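You operate a simulated robot arm through the tools that you are given. There is no shell and no other tool.

Carry out the task below with a simulated robot arm. There is one attempt and no reset: what you move stays moved.

Task
Fit the 3.2 spacer and the 7.9 impeller on motor 2, then spin a nut on by hand.
Fine: spacer from the rail; finger tight; lock the shaft for the nut and free it after.

The check looks at the end state, three seconds after you hand in, the way a careful person would. Anything else that was tipped, shoved, dropped, spilled or broken makes it a failure.

Robot
A 7-joint arm with a two-finger parallel gripper, fixed in place. Base frame: the origin is on the floor under the middle of its stand, x ahead of it, y to its left, z up. Readings come in mm, degrees, newtons and seconds.
With the tool pointing down near the work surface it reaches from about 420 to 900 mm from the base axis. Its first joint turns from -143.0 to 143.0 degrees. Payload 3 kg.
The tool frame sits at the grasp point between the pads (the TCP): z along the fingers, y along the line on which they close. The tips reach 30 mm beyond it. The gripper opens to 94 mm. The fingers are 28 mm wide and 10 mm thick; the gripper's body (50 by 96 mm) begins 55 mm behind the TCP.
Orientation is told as [roll, pitch, yaw] about the base's x, y, z axes, in that order, counted from this pose: with the fingers straight down and closing along the base's y, the tool's x points along the base's -x, its y along +y and its z along -z.

Tools
- The arm moves only by the tool step_arm. Its argument "increments" is a list of rows, each a list of 7 numbers: the finger opening in mm, from 0 to 94, then the shift along the base's x, y, z in units of 20 mm (1.0 is 20 mm), then the turn, a rotation vector about the base's x, y, z in units of 6 degrees (1.0 is 6 degrees). In form: [[grip, x, y, z, rx, ry, rz], ...]. A call has 1 to 20 rows; each row shifts and turns the commanded pose from where the row before left it. A call with a number of a shift or a turn outside -1 to 1 is refused whole. Rows are played at 5 a second. More than 50 mm and 8.6 degrees between two rows, or a gripper value outside its range, and nothing of the call is played. Where a pose cannot be reached the arm comes as near as it can. A force on the tool above 90 N (or 10 N above the force at the start of the call, whichever is more), or a blocked arm, ends the call early, and 0.2 s more pass. The fingers move at their own pace (about 72 mm/s each) and stop on an object; they squeeze with about 28 N. The grip force told is the motor's: it shows also when the fingers shut on nothing. Time passes only in rows, and 0.2 s behind the last, so rows that do not move let the fingers close. The reply holds the time, the measured pose of the TCP, the force on the tool along the base axes, the opening and the grip force, in the units named above and with some noise, with the torque about the TCP (base axes, N m) and any sound that the robot's microphone picked up.
- Cameras (640 x 400 px; columns grow to the right, rows downward): "scene" is fixed at [51.8, -499.8, 1323.1]; the picture's right is [0.92, -0.38, 0.00], its down [-0.09, -0.22, -0.97] and it looks along [0.37, 0.90, -0.24] (base axes); focal length 321 px, centre (320, 200). "wrist" rides on the gripper at [76, 14, -103] in the tool frame; the picture's right is [-0.18, 0.98, 0.00], its down [-0.75, -0.14, -0.64] and it looks along [-0.63, -0.12, 0.77] (tool axes); focal length 243 px, centre (320, 200). There is no depth. A picture from a camera that has moved, and an enlarged one, comes with that camera's place and axes in the base frame and with its lens.
- snapshot(camera): a new picture of that camera. The clock stands still meanwhile.
- close_up(camera, box): a new picture of the part [left, top, right, bottom] of that camera's present view, enlarged. The clock stands still meanwhile.
- hand_in(): hands the job in; it is judged then, once.

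Places have to be worked out from the pictures, the camera data and where the tool is seen. Open the gripper and draw the arm clear of the work before you hand the job in, unless the task says otherwise.

The tools are called after "Emit:" as name(argument=value, ...) on one line, values as JSON. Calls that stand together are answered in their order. step_arm: Moves the arm, as the interface text tells. Its arguments: {"type":"object","properties":{"increments":{"type":"array","items":{"type":"array","items":{"type":"number"}}}},"required":["increments"]} The other tools are called the same way: snapshot (camera) takes a picture; close_up (camera, box) takes an enlarged picture of a part of a camera's view; hand_in () hands the job in.

At the start:

```text
time_s: 0.0
ee_pos: [296.5, 462.9, 1236.2]
ee_rot: [0.0, 0.0, 0.0]
force: [0.1, 0.6, -0.2]
wrist_torque: [0.0, 0.01, -0.01]
width: 93.9
finger_force: 0.0
```

scene: 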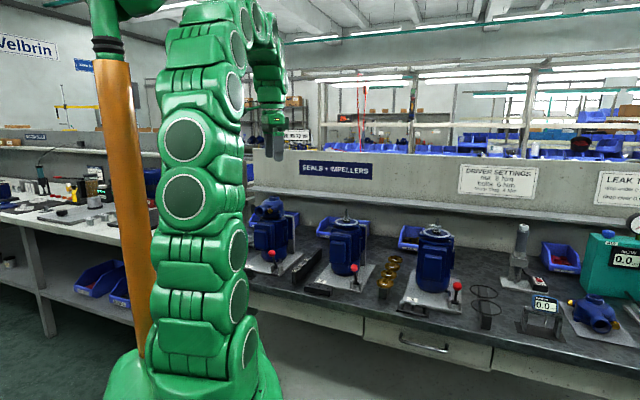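
wrist: 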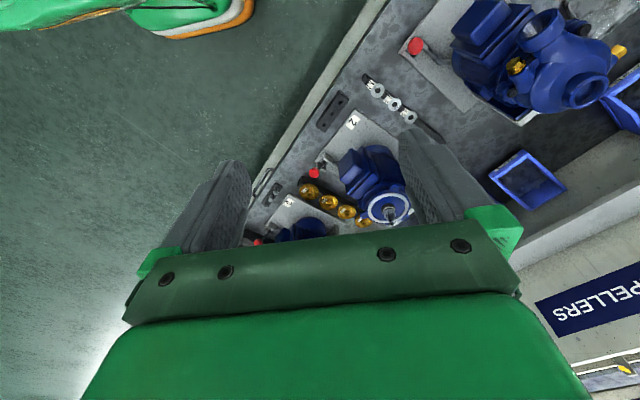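

I'll start by looking closely at the scene: several motors on a bench, with spacers, impellers and levers. I take enlarged views to identify things.

Emit:
close_up(camera="scene", box=[240, 180, 400, 300])

Emit:
close_up(camera="scene", box=[370, 200, 530, 340])

Emit:
close_up(camera="scene", box=[480, 200, 640, 350])

Emit:
close_up(camera="wrist", box=[240, 60, 440, 250])

Emit:
close_up(camera="scene", box=[0, 130, 160, 240])

```text
3.33 times, centred on (320, 240) of scene
camera zoom: at [51.8, -499.8, 1323.1], right [0.92, -0.38, 0.0], down [-0.09, -0.22, -0.97], along [0.37, 0.9, -0.24], focal length 1069 px, centre (320, 67)
```

zoom: 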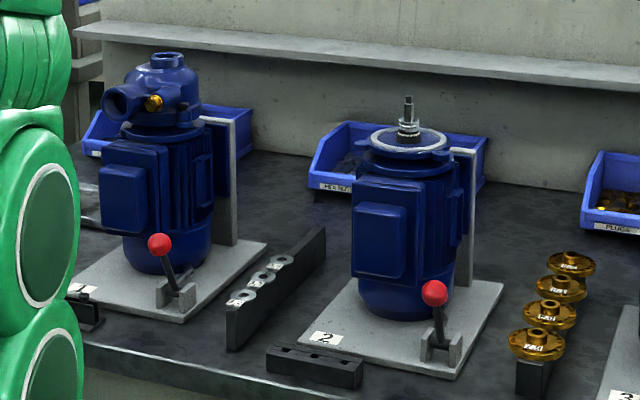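

```text
2.86 times, centred on (450, 270) of scene
camera zoom: at [51.8, -499.8, 1323.1], right [0.92, -0.38, 0.0], down [-0.09, -0.22, -0.97], along [0.37, 0.9, -0.24], focal length 916 px, centre (-51, 0)
```

zoom: 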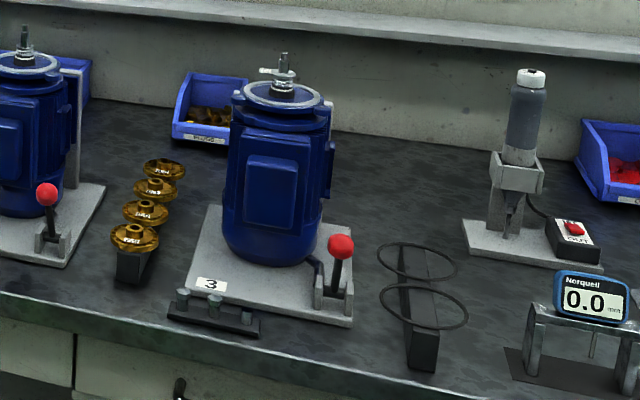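

```text
2.67 times, centred on (560, 275) of scene
camera zoom: at [51.8, -499.8, 1323.1], right [0.92, -0.38, 0.0], down [-0.09, -0.22, -0.97], along [0.37, 0.9, -0.24], focal length 855 px, centre (-320, 0)
```

zoom: 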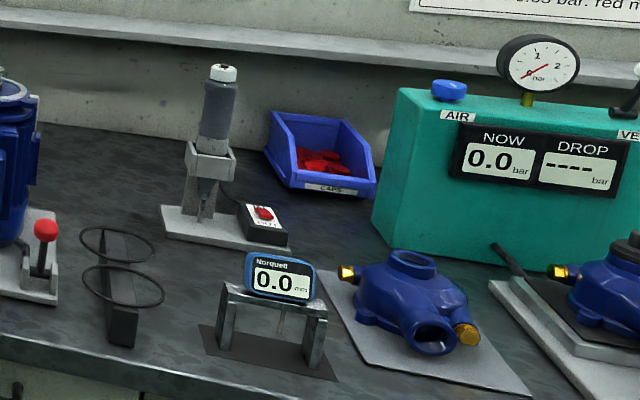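

```text
2.11 times, centred on (340, 155) of wrist
camera zoom: at [220.3, 476.0, 1336.9], right [0.18, 0.98, 0.0], down [0.75, -0.14, 0.64], along [0.63, -0.12, -0.77], focal length 511 px, centre (278, 295)
```

zoom: 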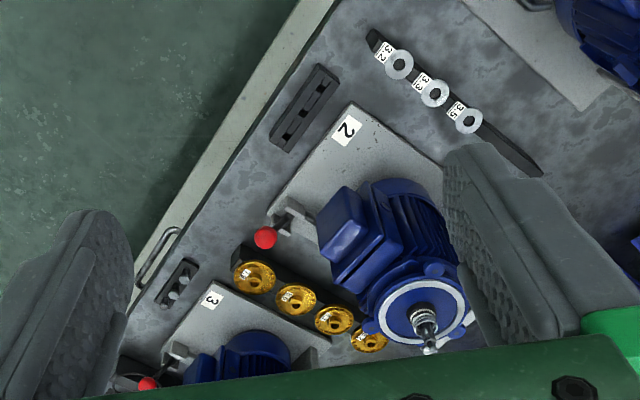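

```text
3.64 times, centred on (80, 185) of scene
camera zoom: at [51.8, -499.8, 1323.1], right [0.92, -0.38, 0.0], down [-0.09, -0.22, -0.97], along [0.37, 0.9, -0.24], focal length 1166 px, centre (1193, 254)
```

zoom: 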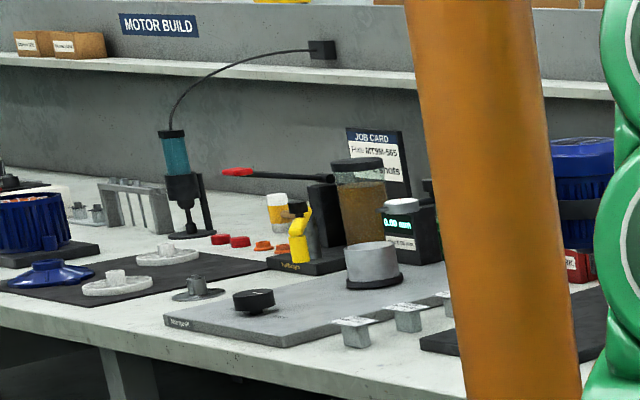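

The geometry works out: the bench runs diagonally, its depth axis at about 45°, with motor 2's shaft tip near (594, 552, 995). I'll yaw the tool 45° to square with the bench and shift over at safe height for a better look.

Emit:
step_arm(increments=[[94, 0.7, -0.7, 0, 0, 0, 0.9375], [94, 0.7, -0.7, 0, 0, 0, 0.9375], [94, 0.7, -0.7, 0, 0, 0, 0.9375], [94, 0.7, -0.7, 0, 0, 0, 0.9375], [94, 0.7, -0.7, 0, 0, 0, 0.9375], [94, 0.7, -0.7, 0, 0, 0, 0.9375], [94, 0.7, -0.7, 0, 0, 0, 0.9375], [94, 0.7, -0.7, 0, 0, 0, 0.9375]])

Emit:
snapshot(camera="wrist")

Emit:
snapshot(camera="scene")

```text
time_s: 1.8
ee_pos: [406.3, 351.5, 1235.6]
ee_rot: [0.0, 0.0, 45.1]
force: [0.3, 0.6, 0.4]
wrist_torque: [0.01, -0.03, 0.0]
width: 94.3
finger_force: 0.0
```

```text
taken
camera wrist: at [342.3, 307.0, 1336.4], right [-0.57, 0.82, 0.0], down [0.63, 0.43, 0.64], along [0.53, 0.36, -0.77], focal length 243 px, centre (320, 200)
```

wrist: 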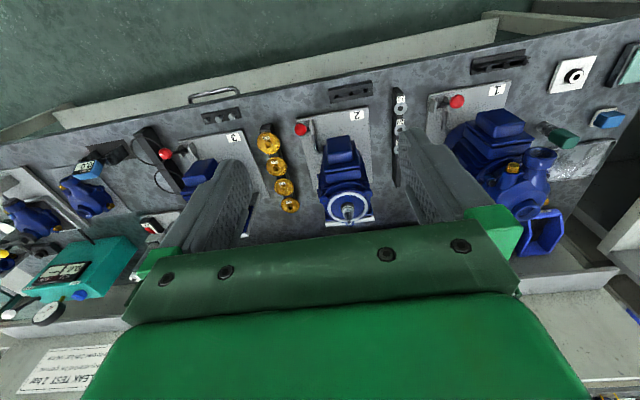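

```text
taken
```

scene: 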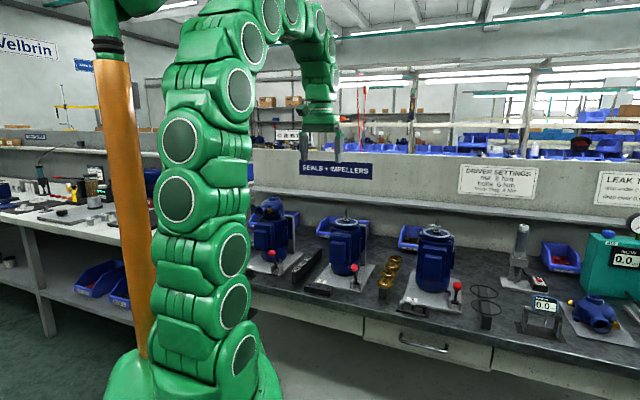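

The wrist view is now squared with the bench. I enlarge the parts I need: motor 2, the spacer rail, impellers and the blocks in front.

Emit:
close_up(camera="wrist", box=[280, 70, 440, 170])

Emit:
close_up(camera="wrist", box=[190, 90, 350, 230])

Emit:
close_up(camera="wrist", box=[310, 130, 390, 240])

Emit:
close_up(camera="wrist", box=[440, 30, 640, 160])

Emit:
close_up(camera="scene", box=[300, 200, 380, 250])

Emit:
close_up(camera="scene", box=[290, 240, 430, 320])

```text
4.00 times, centred on (360, 120) of wrist
camera zoom: at [342.3, 307.0, 1336.4], right [-0.57, 0.82, 0.0], down [0.63, 0.43, 0.64], along [0.53, 0.36, -0.77], focal length 970 px, centre (160, 520)
```

zoom: 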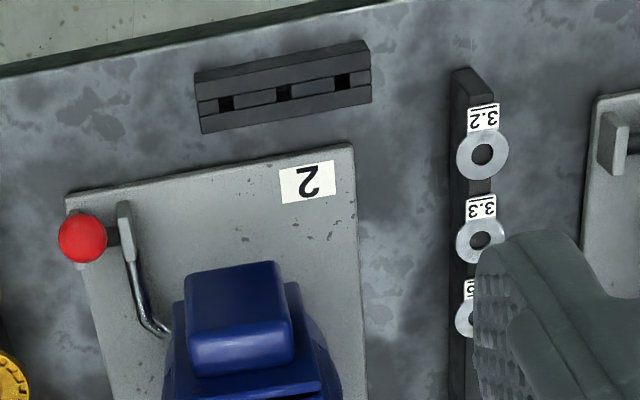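

```text
2.86 times, centred on (270, 160) of wrist
camera zoom: at [342.3, 307.0, 1336.4], right [-0.57, 0.82, 0.0], down [0.63, 0.43, 0.64], along [0.53, 0.36, -0.77], focal length 693 px, centre (463, 314)
```

zoom: 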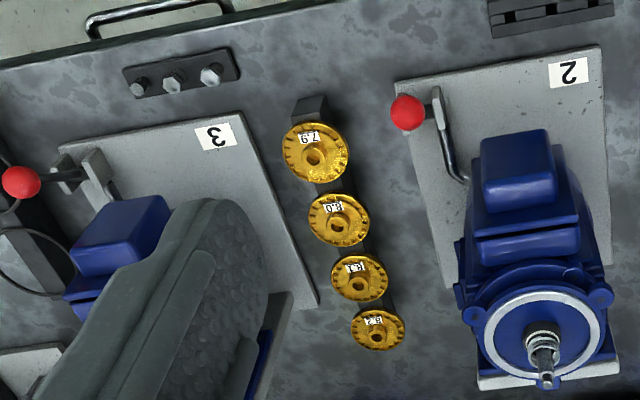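

```text
3.64 times, centred on (350, 185) of wrist
camera zoom: at [342.3, 307.0, 1336.4], right [-0.57, 0.82, 0.0], down [0.63, 0.43, 0.64], along [0.53, 0.36, -0.77], focal length 882 px, centre (211, 254)
```

zoom: 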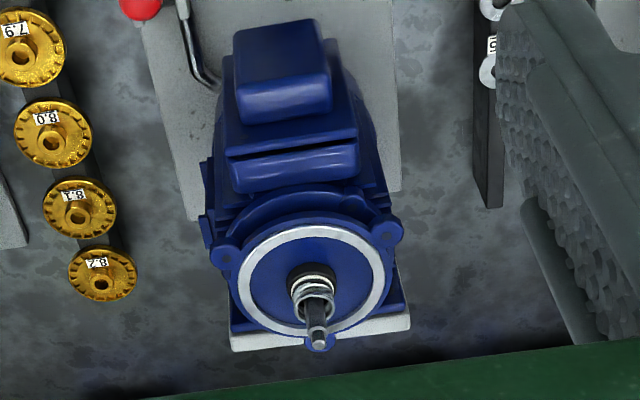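

```text
3.08 times, centred on (540, 95) of wrist
camera zoom: at [342.3, 307.0, 1336.4], right [-0.57, 0.82, 0.0], down [0.63, 0.43, 0.64], along [0.53, 0.36, -0.77], focal length 746 px, centre (-357, 523)
```

zoom: 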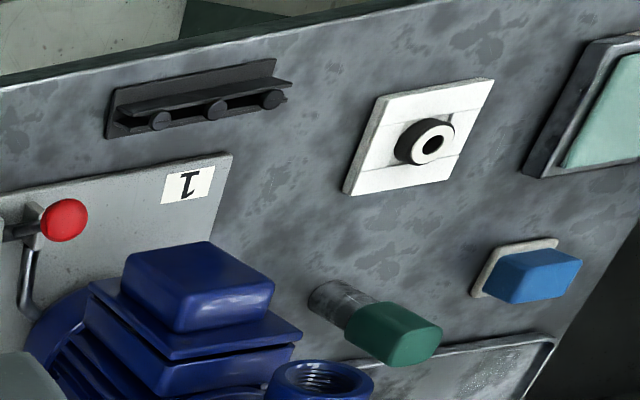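

```text
8.00 times, centred on (340, 225) of scene
camera zoom: at [51.8, -499.8, 1323.1], right [0.92, -0.38, 0.0], down [-0.09, -0.22, -0.97], along [0.37, 0.9, -0.24], focal length 2566 px, centre (160, 0)
```

zoom: 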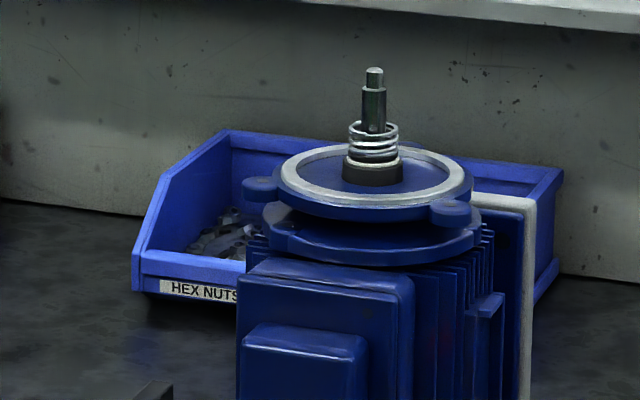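

```text
4.57 times, centred on (360, 280) of scene
camera zoom: at [51.8, -499.8, 1323.1], right [0.92, -0.38, 0.0], down [-0.09, -0.22, -0.97], along [0.37, 0.9, -0.24], focal length 1466 px, centre (137, -166)
```

zoom: 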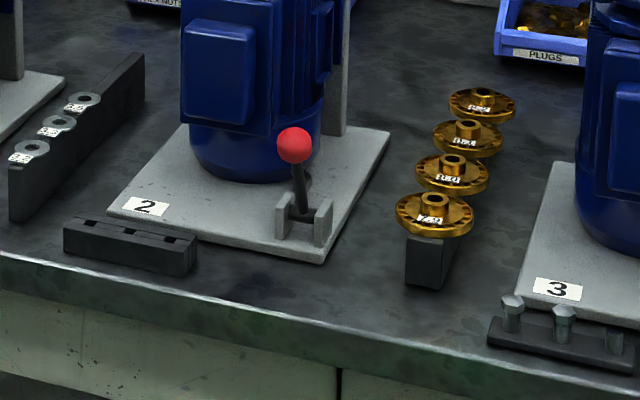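

The 7.9 impeller and 3.2 spacer are the ones nearest the bench front. I still need to find a reachable nut, so I enlarge the small racks ahead of each motor and motors 1 and 3.

Emit:
close_up(camera="scene", box=[390, 300, 450, 340])

Emit:
close_up(camera="scene", box=[295, 275, 345, 305])

Emit:
close_up(camera="scene", box=[400, 210, 480, 260])

Emit:
close_up(camera="wrist", box=[196, 95, 256, 135])

Emit:
close_up(camera="wrist", box=[320, 75, 380, 110])

Emit:
close_up(camera="scene", box=[310, 215, 350, 245])

```text
10.00 times, centred on (420, 320) of scene
camera zoom: at [51.8, -499.8, 1323.1], right [0.92, -0.38, 0.0], down [-0.09, -0.22, -0.97], along [0.37, 0.9, -0.24], focal length 3208 px, centre (-680, -1000)
```

zoom: 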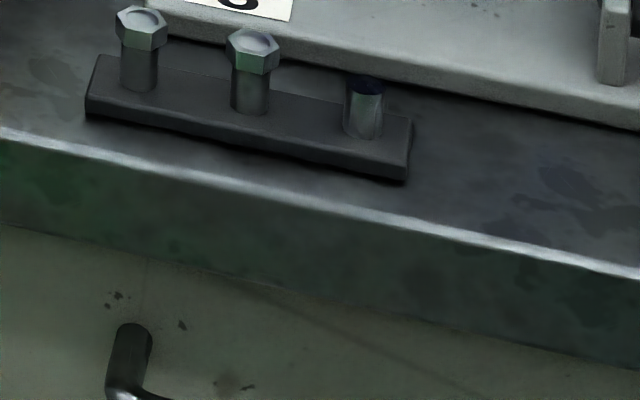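

```text
12.80 times, centred on (320, 290) of scene
camera zoom: at [51.8, -499.8, 1323.1], right [0.92, -0.38, 0.0], down [-0.09, -0.22, -0.97], along [0.37, 0.9, -0.24], focal length 4106 px, centre (320, -952)
```

zoom: 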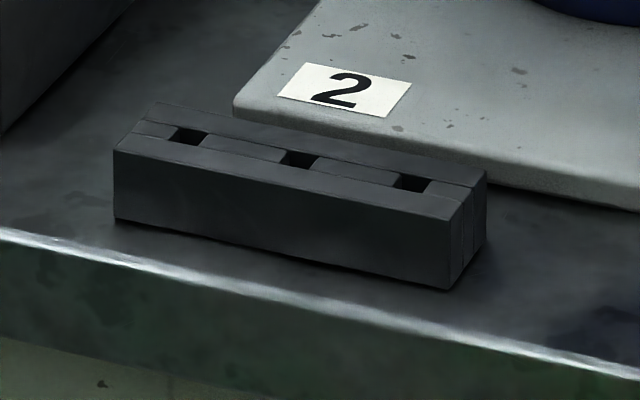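

```text
8.00 times, centred on (440, 235) of scene
camera zoom: at [51.8, -499.8, 1323.1], right [0.92, -0.38, 0.0], down [-0.09, -0.22, -0.97], along [0.37, 0.9, -0.24], focal length 2566 px, centre (-640, -80)
```

zoom: 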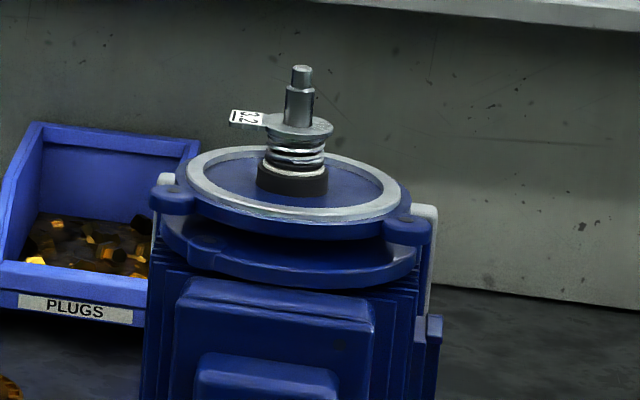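

```text
10.00 times, centred on (226, 115) of wrist
camera zoom: at [342.3, 307.0, 1336.4], right [-0.57, 0.82, 0.0], down [0.63, 0.43, 0.64], along [0.53, 0.36, -0.77], focal length 2426 px, centre (1260, 1050)
```

zoom: 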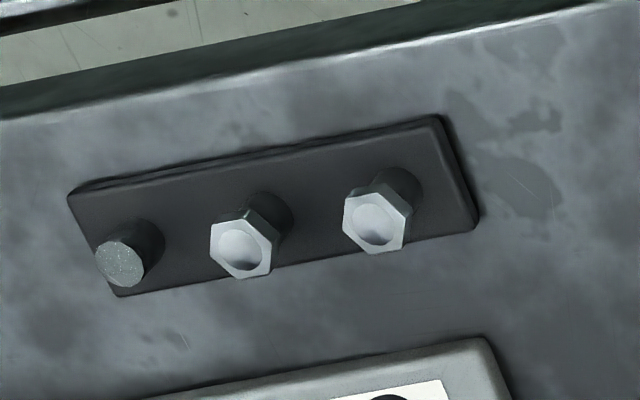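

```text
10.67 times, centred on (350, 92) of wrist
camera zoom: at [342.3, 307.0, 1336.4], right [-0.57, 0.82, 0.0], down [0.63, 0.43, 0.64], along [0.53, 0.36, -0.77], focal length 2588 px, centre (0, 1347)
```

zoom: 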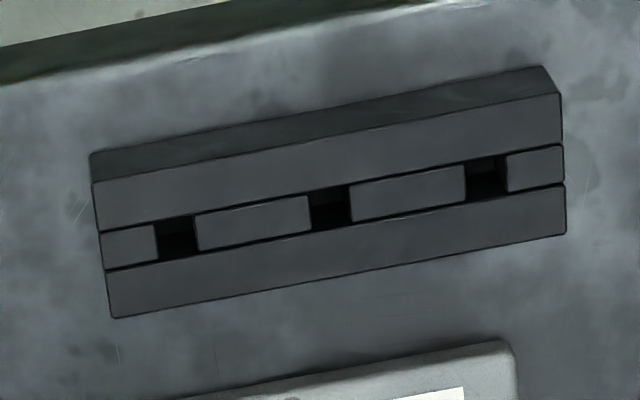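

```text
13.33 times, centred on (330, 230) of scene
camera zoom: at [51.8, -499.8, 1323.1], right [0.92, -0.38, 0.0], down [-0.09, -0.22, -0.97], along [0.37, 0.9, -0.24], focal length 4277 px, centre (187, -200)
```

zoom: 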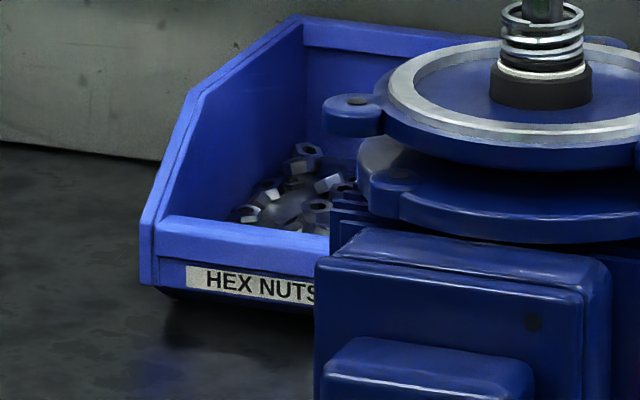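

Nuts sit on posts in front of motor 3 (two left), near (648,257,756). The 3.2 spacer is near (396,569,780). I move above the spacer at a safe height for a closer look.

Emit:
step_arm(increments=[[70, -0.04, 0.906, -0.98, 0, 0, 0], [70, -0.04, 0.906, -0.98, 0, 0, 0], [70, -0.04, 0.906, -0.98, 0, 0, 0], [70, -0.04, 0.906, -0.98, 0, 0, 0], [70, -0.04, 0.906, -0.98, 0, 0, 0], [70, -0.04, 0.906, -0.98, 0, 0, 0], [70, -0.04, 0.906, -0.98, 0, 0, 0], [70, -0.04, 0.906, -0.98, 0, 0, 0], [70, -0.04, 0.906, -0.98, 0, 0, 0], [70, -0.04, 0.906, -0.98, 0, 0, 0], [70, -0.04, 0.906, -0.98, 0, 0, 0], [70, -0.04, 0.906, -0.98, 0, 0, 0], [70, 0, 0, 0, 0, 0, 0]])

Emit:
snapshot(camera="wrist")

Emit:
snapshot(camera="scene")

```text
time_s: 4.6
ee_pos: [398.3, 570.4, 998.5]
ee_rot: [0.0, 0.1, 45.1]
force: [0.9, 0.0, -0.7]
wrist_torque: [-0.02, 0.0, 0.02]
width: 70.0
finger_force: 0.2
```

```text
taken
camera wrist: at [334.6, 526.0, 1099.3], right [-0.56, 0.83, 0.0], down [0.63, 0.43, 0.64], along [0.53, 0.36, -0.77], focal length 243 px, centre (320, 200)
```

wrist: 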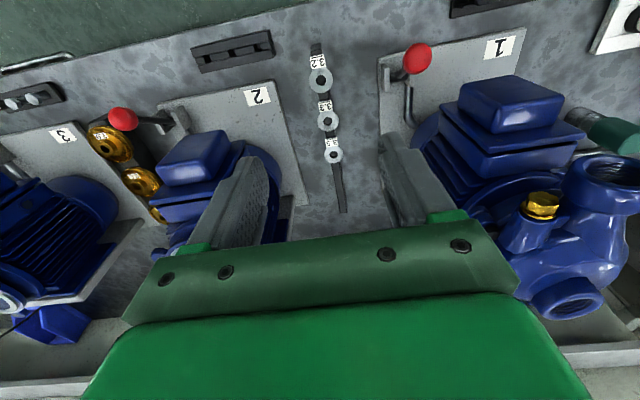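

```text
taken
```

scene: 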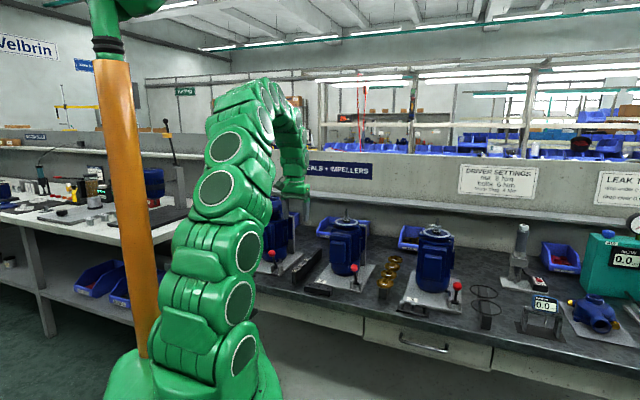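

The spacer shows right under the tool line at column ~321. I enlarge it to measure centre, ring size and rail orientation.

Emit:
close_up(camera="wrist", box=[290, 40, 360, 110])

Emit:
close_up(camera="wrist", box=[90, 70, 290, 210])

Emit:
close_up(camera="wrist", box=[370, 20, 530, 140])

```text
5.71 times, centred on (325, 75) of wrist
camera zoom: at [334.6, 526.0, 1099.3], right [-0.56, 0.83, 0.0], down [0.63, 0.43, 0.64], along [0.53, 0.36, -0.77], focal length 1386 px, centre (291, 914)
```

zoom: 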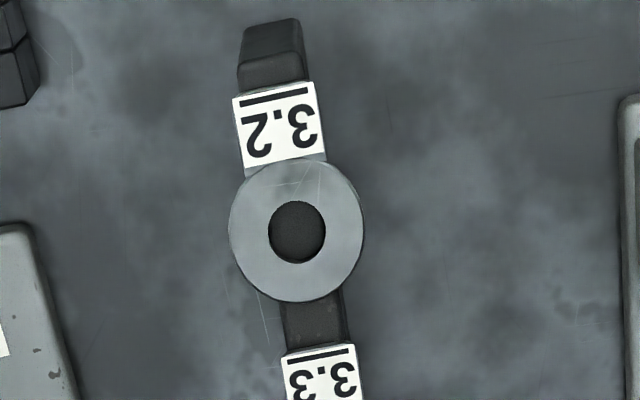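

```text
2.86 times, centred on (190, 140) of wrist
camera zoom: at [334.6, 526.0, 1099.3], right [-0.56, 0.83, 0.0], down [0.63, 0.43, 0.64], along [0.53, 0.36, -0.77], focal length 693 px, centre (691, 371)
```

zoom: 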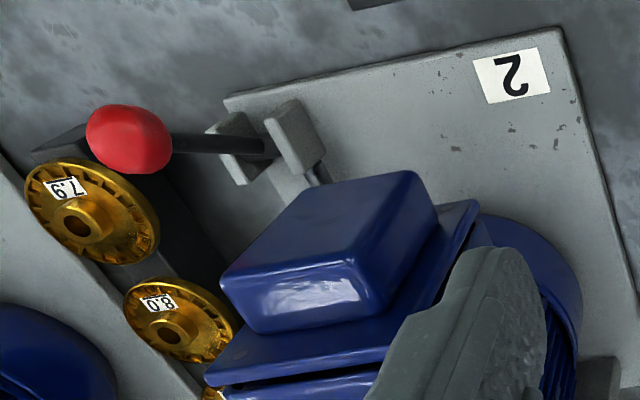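

```text
3.33 times, centred on (450, 80) of wrist
camera zoom: at [334.6, 526.0, 1099.3], right [-0.56, 0.83, 0.0], down [0.63, 0.43, 0.64], along [0.53, 0.36, -0.77], focal length 809 px, centre (-113, 600)
```

zoom: 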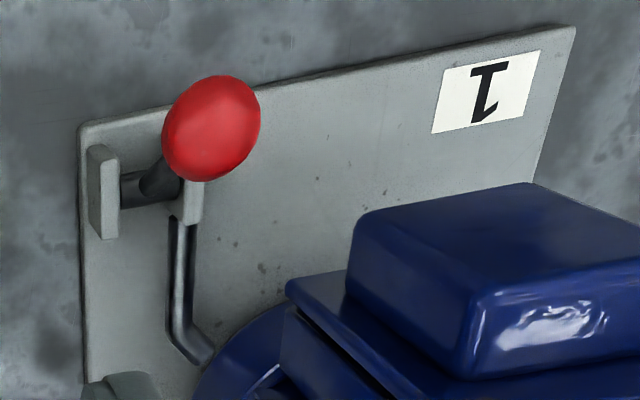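

By triangulating my two wrist views, the spacer top is near (400, 572.5, 772), its ring about 28 mm across, on a rail only ~13 mm wide. I descend with a small correction and look again.

Emit:
step_arm(increments=[[60, 0.02, 0.03, -0.9, 0, 0, 0], [60, 0.02, 0.03, -0.9, 0, 0, 0], [60, 0.02, 0.03, -0.9, 0, 0, 0], [60, 0.02, 0.03, -0.9, 0, 0, 0], [60, 0.02, 0.03, -0.9, 0, 0, 0], [60, 0, 0, -0.9, 0, 0, 0], [60, 0, 0, -0.9, 0, 0, 0], [60, 0, 0, -0.9, 0, 0, 0], [60, 0, 0, 0, 0, 0, 0]])

Emit:
snapshot(camera="wrist")

Emit:
close_up(camera="wrist", box=[270, 70, 370, 170])

```text
time_s: 6.6
ee_pos: [401.4, 569.1, 856.9]
ee_rot: [-0.2, 0.0, 45.0]
force: [0.4, -0.5, 0.0]
wrist_torque: [0.02, -0.03, 0.01]
width: 60.1
finger_force: 0.0
```

```text
taken
camera wrist: at [337.0, 524.7, 957.9], right [-0.56, 0.83, 0.0], down [0.63, 0.43, 0.64], along [0.53, 0.36, -0.77], focal length 243 px, centre (320, 200)
```

wrist: 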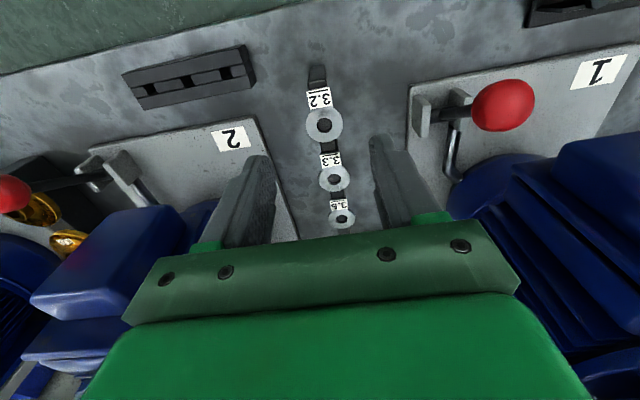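

```text
4.00 times, centred on (320, 120) of wrist
camera zoom: at [337.0, 524.7, 957.9], right [-0.56, 0.83, 0.0], down [0.63, 0.43, 0.64], along [0.53, 0.36, -0.77], focal length 970 px, centre (320, 520)
```

zoom: 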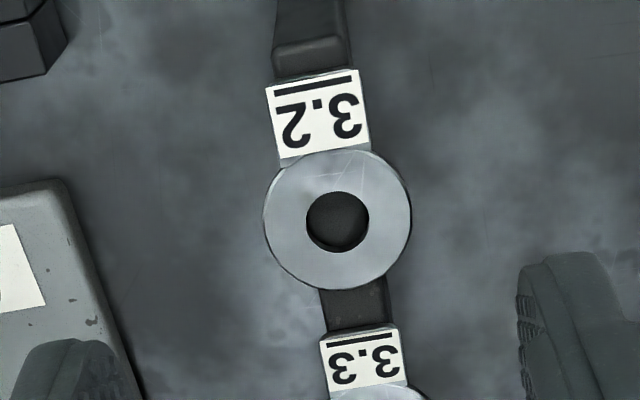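

The ring appears ~3.6 mm to the image right of the tool axis, though I commanded a correction, so the arm may still be settling or readings are noisy. I hold still and recheck.

Emit:
step_arm(increments=[[60, 0, 0, 0, 0, 0, 0], [60, 0, 0, 0, 0, 0, 0], [60, 0, 0, 0, 0, 0, 0]])

Emit:
close_up(camera="wrist", box=[270, 70, 370, 170])

```text
time_s: 7.4
ee_pos: [400.6, 569.9, 857.2]
ee_rot: [0.0, 0.0, 45.0]
force: [-0.2, -0.1, 0.0]
wrist_torque: [-0.01, -0.01, 0.01]
width: 59.8
finger_force: 0.0
```

```text
4.00 times, centred on (320, 120) of wrist
camera zoom: at [337.0, 524.7, 957.8], right [-0.56, 0.83, 0.0], down [0.63, 0.43, 0.64], along [0.53, 0.36, -0.77], focal length 970 px, centre (320, 520)
```

zoom: 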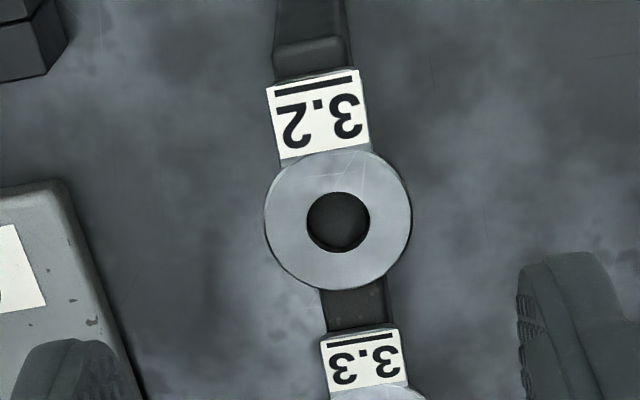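

Settled now; the ring is about 2–2.5 mm image-right of the finger midline. I correct that, descend so the tips are ~5 mm below the ring, and look before closing.

Emit:
step_arm(increments=[[50, -0.065, 0.095, -0.4, 0, 0, 0], [50, 0, 0, -0.9, 0, 0, 0], [50, 0, 0, -0.9, 0, 0, 0], [50, 0, 0, -0.6, 0, 0, 0], [50, 0, 0, 0, 0, 0, 0], [50, 0, 0, 0, 0, 0, 0]])

Emit:
close_up(camera="wrist", box=[240, 120, 400, 220])

Emit:
snapshot(camera="wrist")

Emit:
close_up(camera="scene", box=[260, 220, 380, 300])

```text
time_s: 8.8
ee_pos: [399.0, 569.9, 798.2]
ee_rot: [-0.1, 0.0, 45.0]
force: [-0.5, -0.6, -0.1]
wrist_torque: [-0.01, 0.01, 0.02]
width: 50.1
finger_force: 0.0
```

```text
4.00 times, centred on (320, 170) of wrist
camera zoom: at [334.7, 526.3, 899.2], right [-0.56, 0.83, 0.0], down [0.63, 0.43, 0.64], along [0.53, 0.36, -0.77], focal length 970 px, centre (320, 320)
```

zoom: 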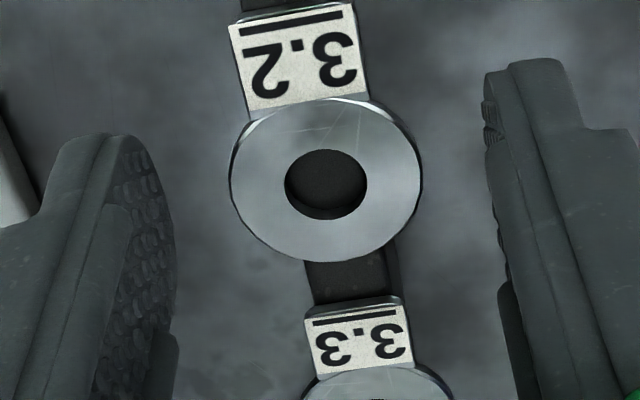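

```text
taken
camera wrist: at [334.7, 526.3, 899.2], right [-0.56, 0.83, 0.0], down [0.63, 0.43, 0.64], along [0.53, 0.36, -0.77], focal length 243 px, centre (320, 200)
```

wrist: 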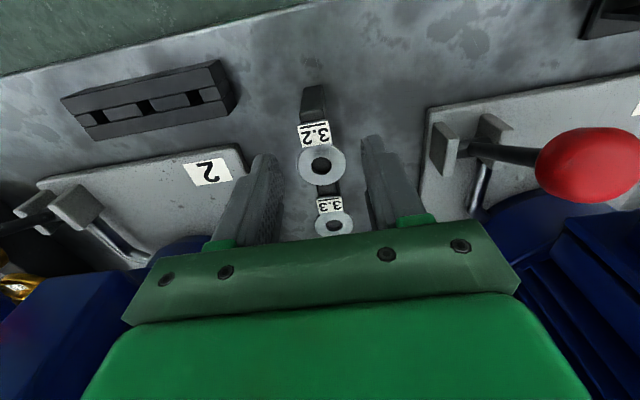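

```text
5.00 times, centred on (320, 260) of scene
camera zoom: at [51.8, -499.8, 1323.1], right [0.92, -0.38, 0.0], down [-0.09, -0.22, -0.97], along [0.37, 0.9, -0.24], focal length 1604 px, centre (320, -100)
```

zoom: 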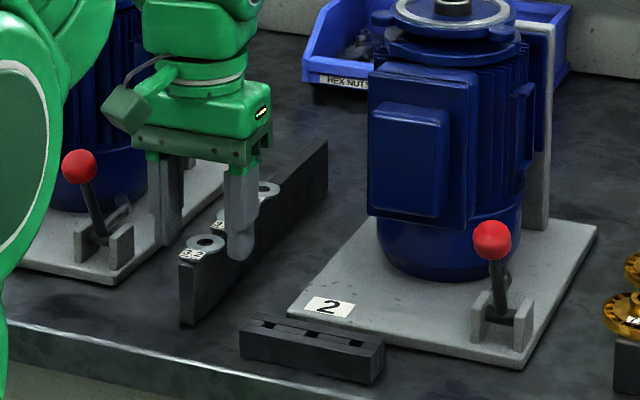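

Ring is centred between the fingers, its top ~24 mm below the TCP. I go 4 mm lower and close on it.

Emit:
step_arm(increments=[[50, 0, 0, -0.2, 0, 0, 0], [40, 0, 0, 0, 0, 0, 0], [34, 0, 0, 0, 0, 0, 0], [22, 0, 0, 0, 0, 0, 0], [22, 0, 0, 0, 0, 0, 0], [22, 0, 0, 0, 0, 0, 0]])

Emit:
close_up(camera="wrist", box=[240, 120, 400, 220])

```text
time_s: 10.2
ee_pos: [397.3, 571.6, 796.2]
ee_rot: [0.0, 0.0, 44.9]
force: [-2.0, 2.0, -0.5]
wrist_torque: [0.04, 0.06, -0.01]
width: 27.6
finger_force: 28.2
```

```text
4.00 times, centred on (320, 170) of wrist
camera zoom: at [334.6, 526.9, 896.8], right [-0.56, 0.83, 0.0], down [0.63, 0.43, 0.64], along [0.53, 0.36, -0.77], focal length 970 px, centre (320, 320)
```

zoom: 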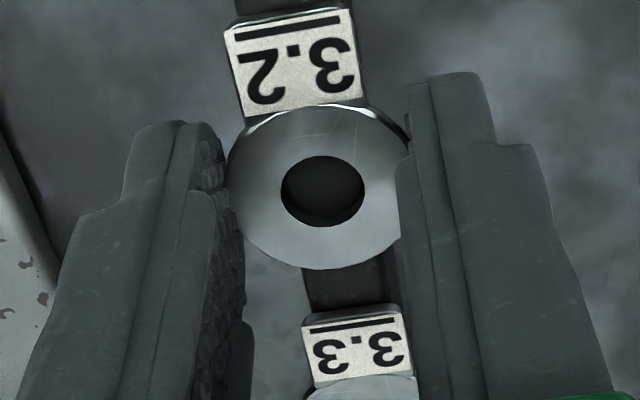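

Gripped at 27.6 mm width. I lift 40 mm and verify it's held level.

Emit:
step_arm(increments=[[22, 0, 0, 0.3, 0, 0, 0], [22, 0, 0, 0.7, 0, 0, 0], [22, 0, 0, 1, 0, 0, 0], [22, 0, 0, 1, 0, 0, 0], [22, 0, 0, 0, 0, 0, 0], [22, 0, 0, 0, 0, 0, 0]])

Emit:
close_up(camera="wrist", box=[240, 110, 400, 210])

Emit:
close_up(camera="scene", box=[260, 200, 380, 280])

```text
time_s: 11.6
ee_pos: [401.2, 574.0, 855.6]
ee_rot: [0.1, 0.1, 45.0]
force: [0.3, 0.9, -0.2]
wrist_torque: [-0.01, -0.01, 0.03]
width: 27.3
finger_force: 28.1
```

```text
4.00 times, centred on (320, 160) of wrist
camera zoom: at [336.2, 529.4, 956.6], right [-0.56, 0.83, 0.0], down [0.63, 0.43, 0.64], along [0.53, 0.36, -0.77], focal length 970 px, centre (320, 360)
```

zoom: 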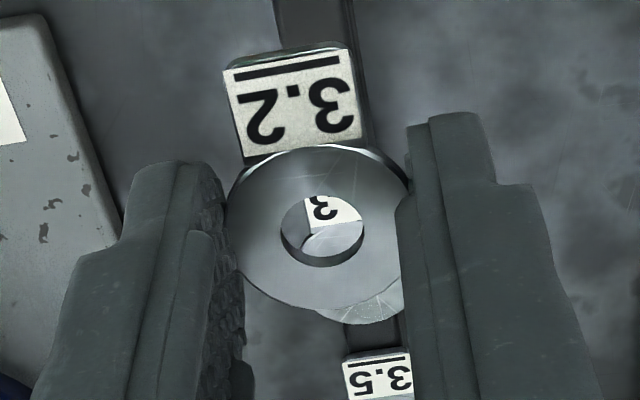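

```text
5.00 times, centred on (320, 240) of scene
camera zoom: at [51.8, -499.8, 1323.1], right [0.92, -0.38, 0.0], down [-0.09, -0.22, -0.97], along [0.37, 0.9, -0.24], focal length 1604 px, centre (320, 0)
```

zoom: 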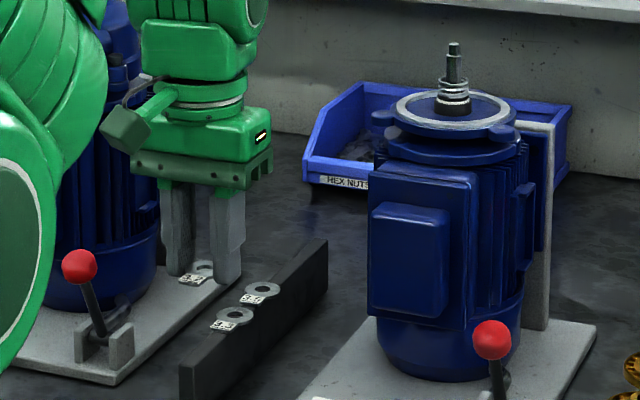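

The 3.2 spacer is held level. Refined shaft tip estimate: (599, 556, 993). I raise well above it, then move across to just over the shaft for a visual alignment.

Emit:
step_arm(increments=[[22, 0, 0, 1, 0, 0, 0], [22, 0, 0, 1, 0, 0, 0], [22, 0, 0, 1, 0, 0, 0], [22, 0, 0, 1, 0, 0, 0], [22, 0, 0, 1, 0, 0, 0], [22, 0, 0, 1, 0, 0, 0], [22, 0.3, -0.05, 1, 0, 0, 0], [22, 0.6, -0.1, 0.8, 0, 0, 0], [22, 0.9, -0.1, 0.6, 0, 0, 0], [22, 1, -0.1, 0.6, 0, 0, 0], [22, 1, -0.1, 0.6, 0, 0, 0], [22, 1, -0.1, 0.6, 0, 0, 0], [22, 1, -0.1, 0.6, 0, 0, 0], [22, 1, -0.1, 0.6, 0, 0, 0], [22, 1, -0.1, 0.6, 0, 0, 0], [22, 0.9, -0.1, 0.2, 0, 0, 0], [22, 0.6, -0.1, 0, 0, 0, 0], [22, 0.2, 0, 0, 0, 0, 0], [22, 0, 0, 0, 0, 0, 0], [22, 0, 0, 0, 0, 0, 0]])

Emit:
snapshot(camera="wrist")

Emit:
close_up(camera="wrist", box=[240, 100, 400, 200])

Emit:
close_up(camera="scene", box=[300, 150, 400, 230])

```text
time_s: 15.8
ee_pos: [589.7, 552.4, 1100.7]
ee_rot: [0.1, 0.0, 44.9]
force: [0.2, -0.1, 0.5]
wrist_torque: [0.01, 0.02, -0.01]
width: 27.6
finger_force: 27.4
```

```text
taken
camera wrist: at [525.3, 506.8, 1202.1], right [-0.56, 0.83, 0.0], down [0.63, 0.43, 0.64], along [0.53, 0.36, -0.77], focal length 243 px, centre (320, 200)
```

wrist: 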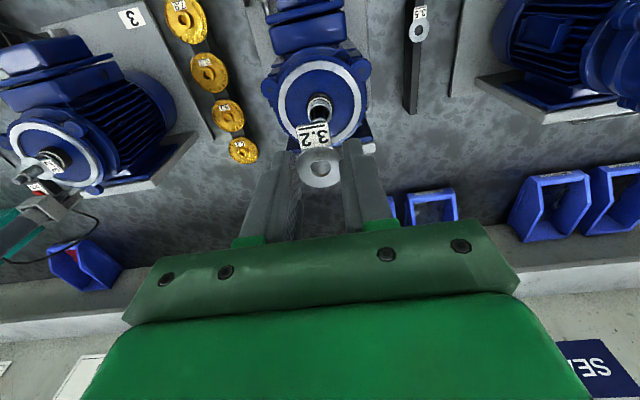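

```text
4.00 times, centred on (320, 150) of wrist
camera zoom: at [525.3, 506.8, 1202.1], right [-0.56, 0.83, 0.0], down [0.63, 0.43, 0.64], along [0.53, 0.36, -0.77], focal length 970 px, centre (320, 400)
```

zoom: 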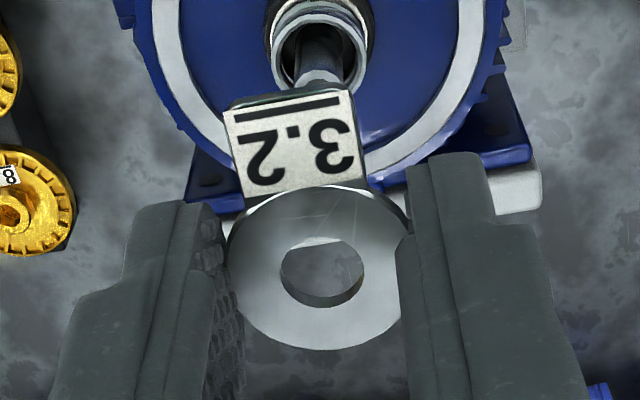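

```text
5.00 times, centred on (350, 190) of scene
camera zoom: at [51.8, -499.8, 1323.1], right [0.92, -0.38, 0.0], down [-0.09, -0.22, -0.97], along [0.37, 0.9, -0.24], focal length 1604 px, centre (170, 250)
```

zoom: 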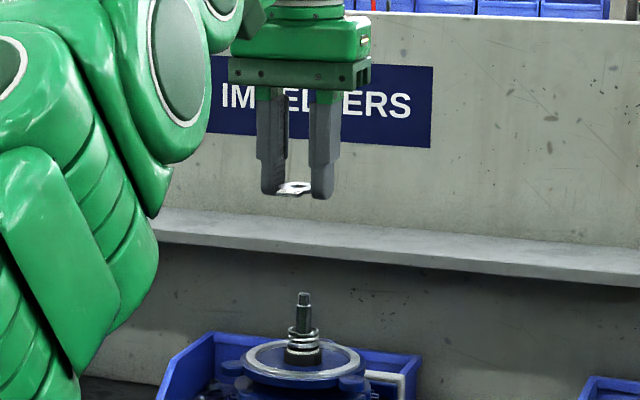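

The shaft axis appears near (599, 556.5), so I shift by about (+9, +4.5) and come down 40 mm, staying clear of the tip, then look for it through the spacer's hole.

Emit:
step_arm(increments=[[22, 0.15, 0.075, -0.5, 0, 0, 0], [22, 0.15, 0.075, -0.5, 0, 0, 0], [22, 0.15, 0.075, -0.5, 0, 0, 0], [22, 0, 0, -0.5, 0, 0, 0], [22, 0, 0, 0, 0, 0, 0], [22, 0, 0, 0, 0, 0, 0]])

Emit:
close_up(camera="wrist", box=[240, 100, 400, 200])

Emit:
close_up(camera="scene", box=[320, 170, 380, 220])

```text
time_s: 17.2
ee_pos: [599.0, 554.6, 1059.8]
ee_rot: [0.1, 0.0, 45.0]
force: [-0.7, 0.3, -0.1]
wrist_torque: [-0.04, 0.04, 0.01]
width: 27.6
finger_force: 28.0
```

```text
4.00 times, centred on (320, 150) of wrist
camera zoom: at [535.3, 510.9, 1162.0], right [-0.56, 0.83, 0.0], down [0.63, 0.43, 0.64], along [0.53, 0.36, -0.77], focal length 970 px, centre (320, 400)
```

zoom: 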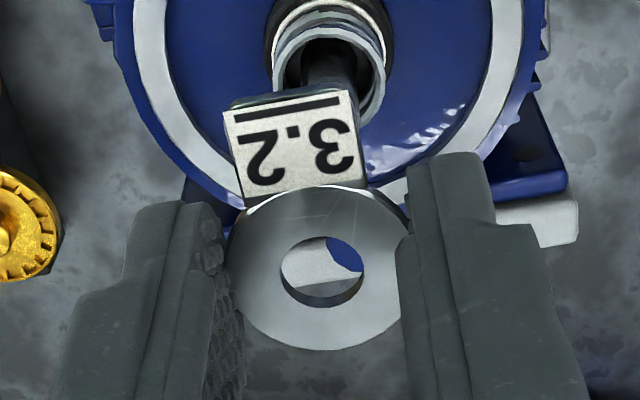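

```text
8.00 times, centred on (350, 195) of scene
camera zoom: at [51.8, -499.8, 1323.1], right [0.92, -0.38, 0.0], down [-0.09, -0.22, -0.97], along [0.37, 0.9, -0.24], focal length 2566 px, centre (80, 240)
```

zoom: 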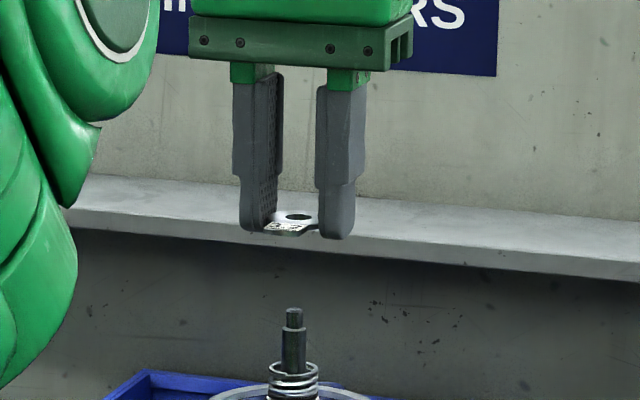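

Both views say I'm ~1.5–2 mm short in +y. I shift y by +1.9 and come down 20 mm (tips still ~20 mm above the shaft), then check through the hole.

Emit:
step_arm(increments=[[22, 0, 0.095, -0.5, 0, 0, 0], [22, 0, 0, -0.5, 0, 0, 0], [22, 0, 0, 0, 0, 0, 0], [22, 0, 0, 0, 0, 0, 0]])

Emit:
close_up(camera="wrist", box=[260, 110, 380, 185])

Emit:
close_up(camera="scene", box=[325, 185, 373, 215])

```text
time_s: 18.2
ee_pos: [599.4, 557.8, 1041.3]
ee_rot: [0.1, 0.0, 45.1]
force: [-0.7, 0.1, -0.3]
wrist_torque: [0.03, -0.03, 0.01]
width: 27.4
finger_force: 27.8
```

```text
5.33 times, centred on (320, 148) of wrist
camera zoom: at [535.5, 513.3, 1143.0], right [-0.56, 0.83, 0.0], down [0.63, 0.43, 0.64], along [0.53, 0.36, -0.77], focal length 1294 px, centre (320, 480)
```

zoom: 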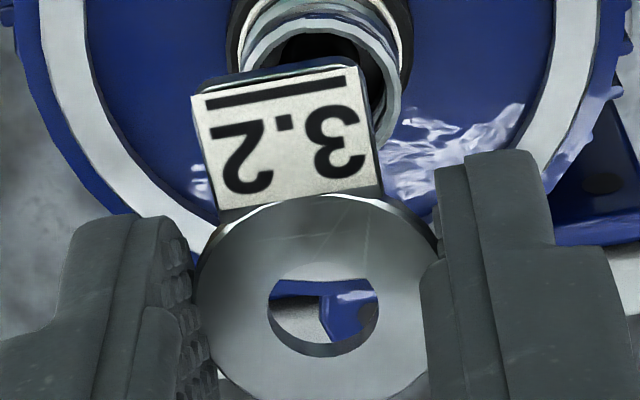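

```text
13.33 times, centred on (349, 200) of scene
camera zoom: at [51.8, -499.8, 1323.1], right [0.92, -0.38, 0.0], down [-0.09, -0.22, -0.97], along [0.37, 0.9, -0.24], focal length 4277 px, centre (-67, 200)
```

zoom: 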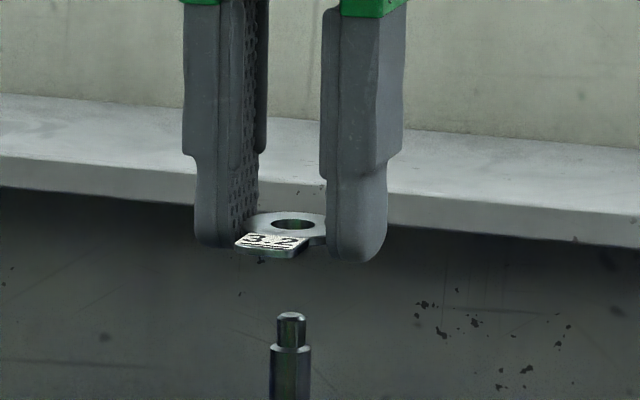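

In the scene view the ring is laterally aligned with the shaft within ~0.3 mm, and its underside is ~24 mm above the tip. I lower 20 mm to see the tip through the hole.

Emit:
step_arm(increments=[[22, 0, 0, -0.5, 0, 0, 0], [22, 0, 0, -0.5, 0, 0, 0], [22, 0, 0, 0, 0, 0, 0], [22, 0, 0, 0, 0, 0, 0]])

Emit:
close_up(camera="wrist", box=[260, 110, 380, 185])

Emit:
close_up(camera="scene", box=[325, 185, 373, 215])

```text
time_s: 19.2
ee_pos: [598.3, 557.4, 1020.3]
ee_rot: [-0.1, 0.0, 45.0]
force: [-0.4, 0.2, 0.1]
wrist_torque: [-0.02, 0.01, -0.03]
width: 27.7
finger_force: 28.1
```

```text
5.33 times, centred on (320, 148) of wrist
camera zoom: at [533.6, 513.6, 1121.5], right [-0.56, 0.83, 0.0], down [0.63, 0.43, 0.64], along [0.53, 0.36, -0.77], focal length 1294 px, centre (320, 480)
```

zoom: 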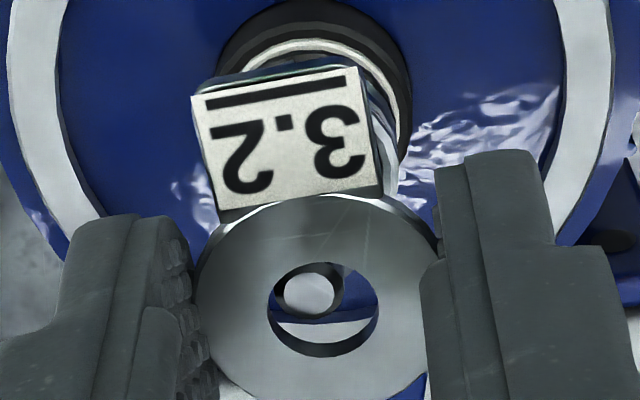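

```text
13.33 times, centred on (349, 200) of scene
camera zoom: at [51.8, -499.8, 1323.1], right [0.92, -0.38, 0.0], down [-0.09, -0.22, -0.97], along [0.37, 0.9, -0.24], focal length 4277 px, centre (-67, 200)
```

zoom: 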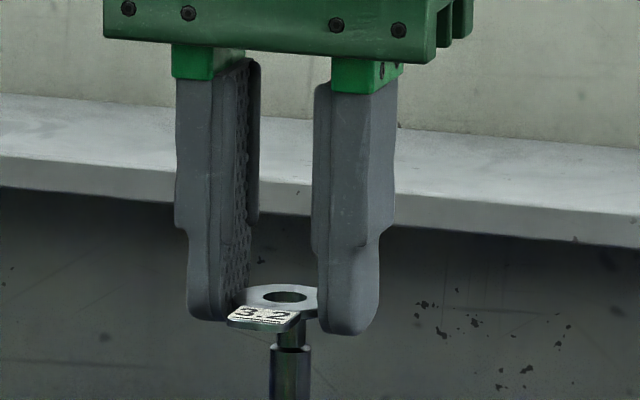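

The shaft tip is visible through the hole now, slightly left of centre in the view. I zoom further to measure.

Emit:
close_up(camera="wrist", box=[296, 150, 344, 180])

Emit:
close_up(camera="scene", box=[337, 200, 353, 210])

```text
13.33 times, centred on (320, 165) of wrist
camera zoom: at [533.6, 513.6, 1121.5], right [-0.56, 0.83, 0.0], down [0.63, 0.43, 0.64], along [0.53, 0.36, -0.77], focal length 3235 px, centre (320, 667)
```

zoom: 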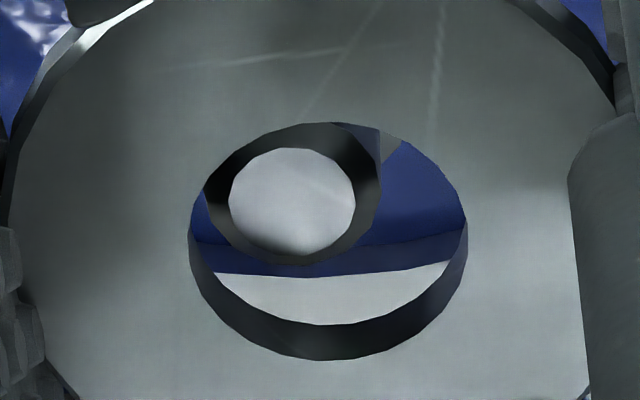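

```text
16.00 times, centred on (345, 205) of scene
camera zoom: at [51.8, -499.8, 1323.1], right [0.92, -0.38, 0.0], down [-0.09, -0.22, -0.97], along [0.37, 0.9, -0.24], focal length 5132 px, centre (-80, 120)
```

zoom: 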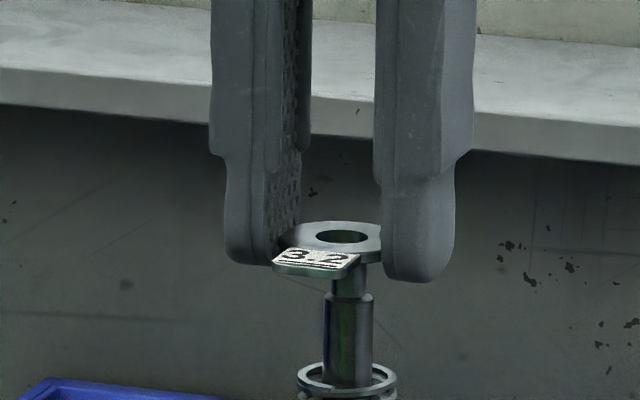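

Measured offset: the shaft needs the tool to move about (+1.95, −0.6) mm. I apply that at constant height and recheck.

Emit:
step_arm(increments=[[22, 0.0975, -0.03, 0, 0, 0, 0], [22, 0, 0, 0, 0, 0, 0], [22, 0, 0, 0, 0, 0, 0]])

Emit:
close_up(camera="wrist", box=[296, 150, 344, 180])

Emit:
close_up(camera="scene", box=[337, 200, 353, 210])

```text
time_s: 20.0
ee_pos: [599.4, 557.1, 1019.7]
ee_rot: [0.0, 0.0, 45.0]
force: [0.2, -0.2, 0.1]
wrist_torque: [0.01, 0.01, -0.03]
width: 27.6
finger_force: 28.3
```

```text
13.33 times, centred on (320, 165) of wrist
camera zoom: at [535.6, 512.6, 1121.6], right [-0.56, 0.83, 0.0], down [0.63, 0.43, 0.64], along [0.53, 0.36, -0.77], focal length 3235 px, centre (320, 667)
```

zoom: 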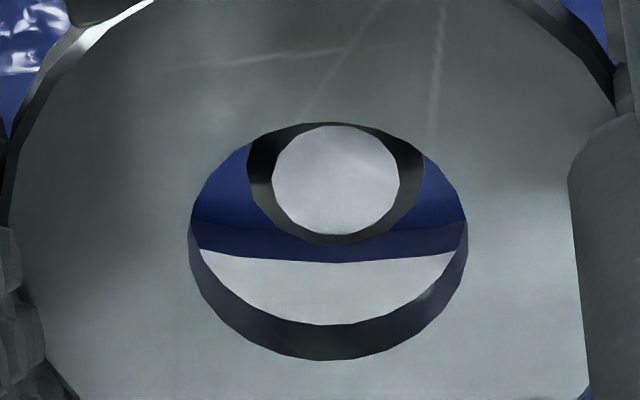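

```text
16.00 times, centred on (345, 205) of scene
camera zoom: at [51.8, -499.8, 1323.1], right [0.92, -0.38, 0.0], down [-0.09, -0.22, -0.97], along [0.37, 0.9, -0.24], focal length 5132 px, centre (-80, 120)
```

zoom: 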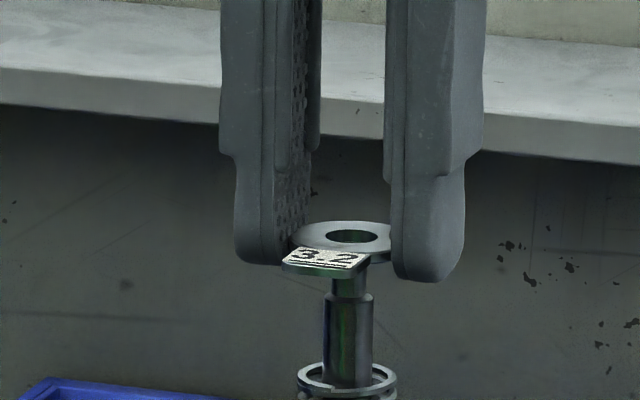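

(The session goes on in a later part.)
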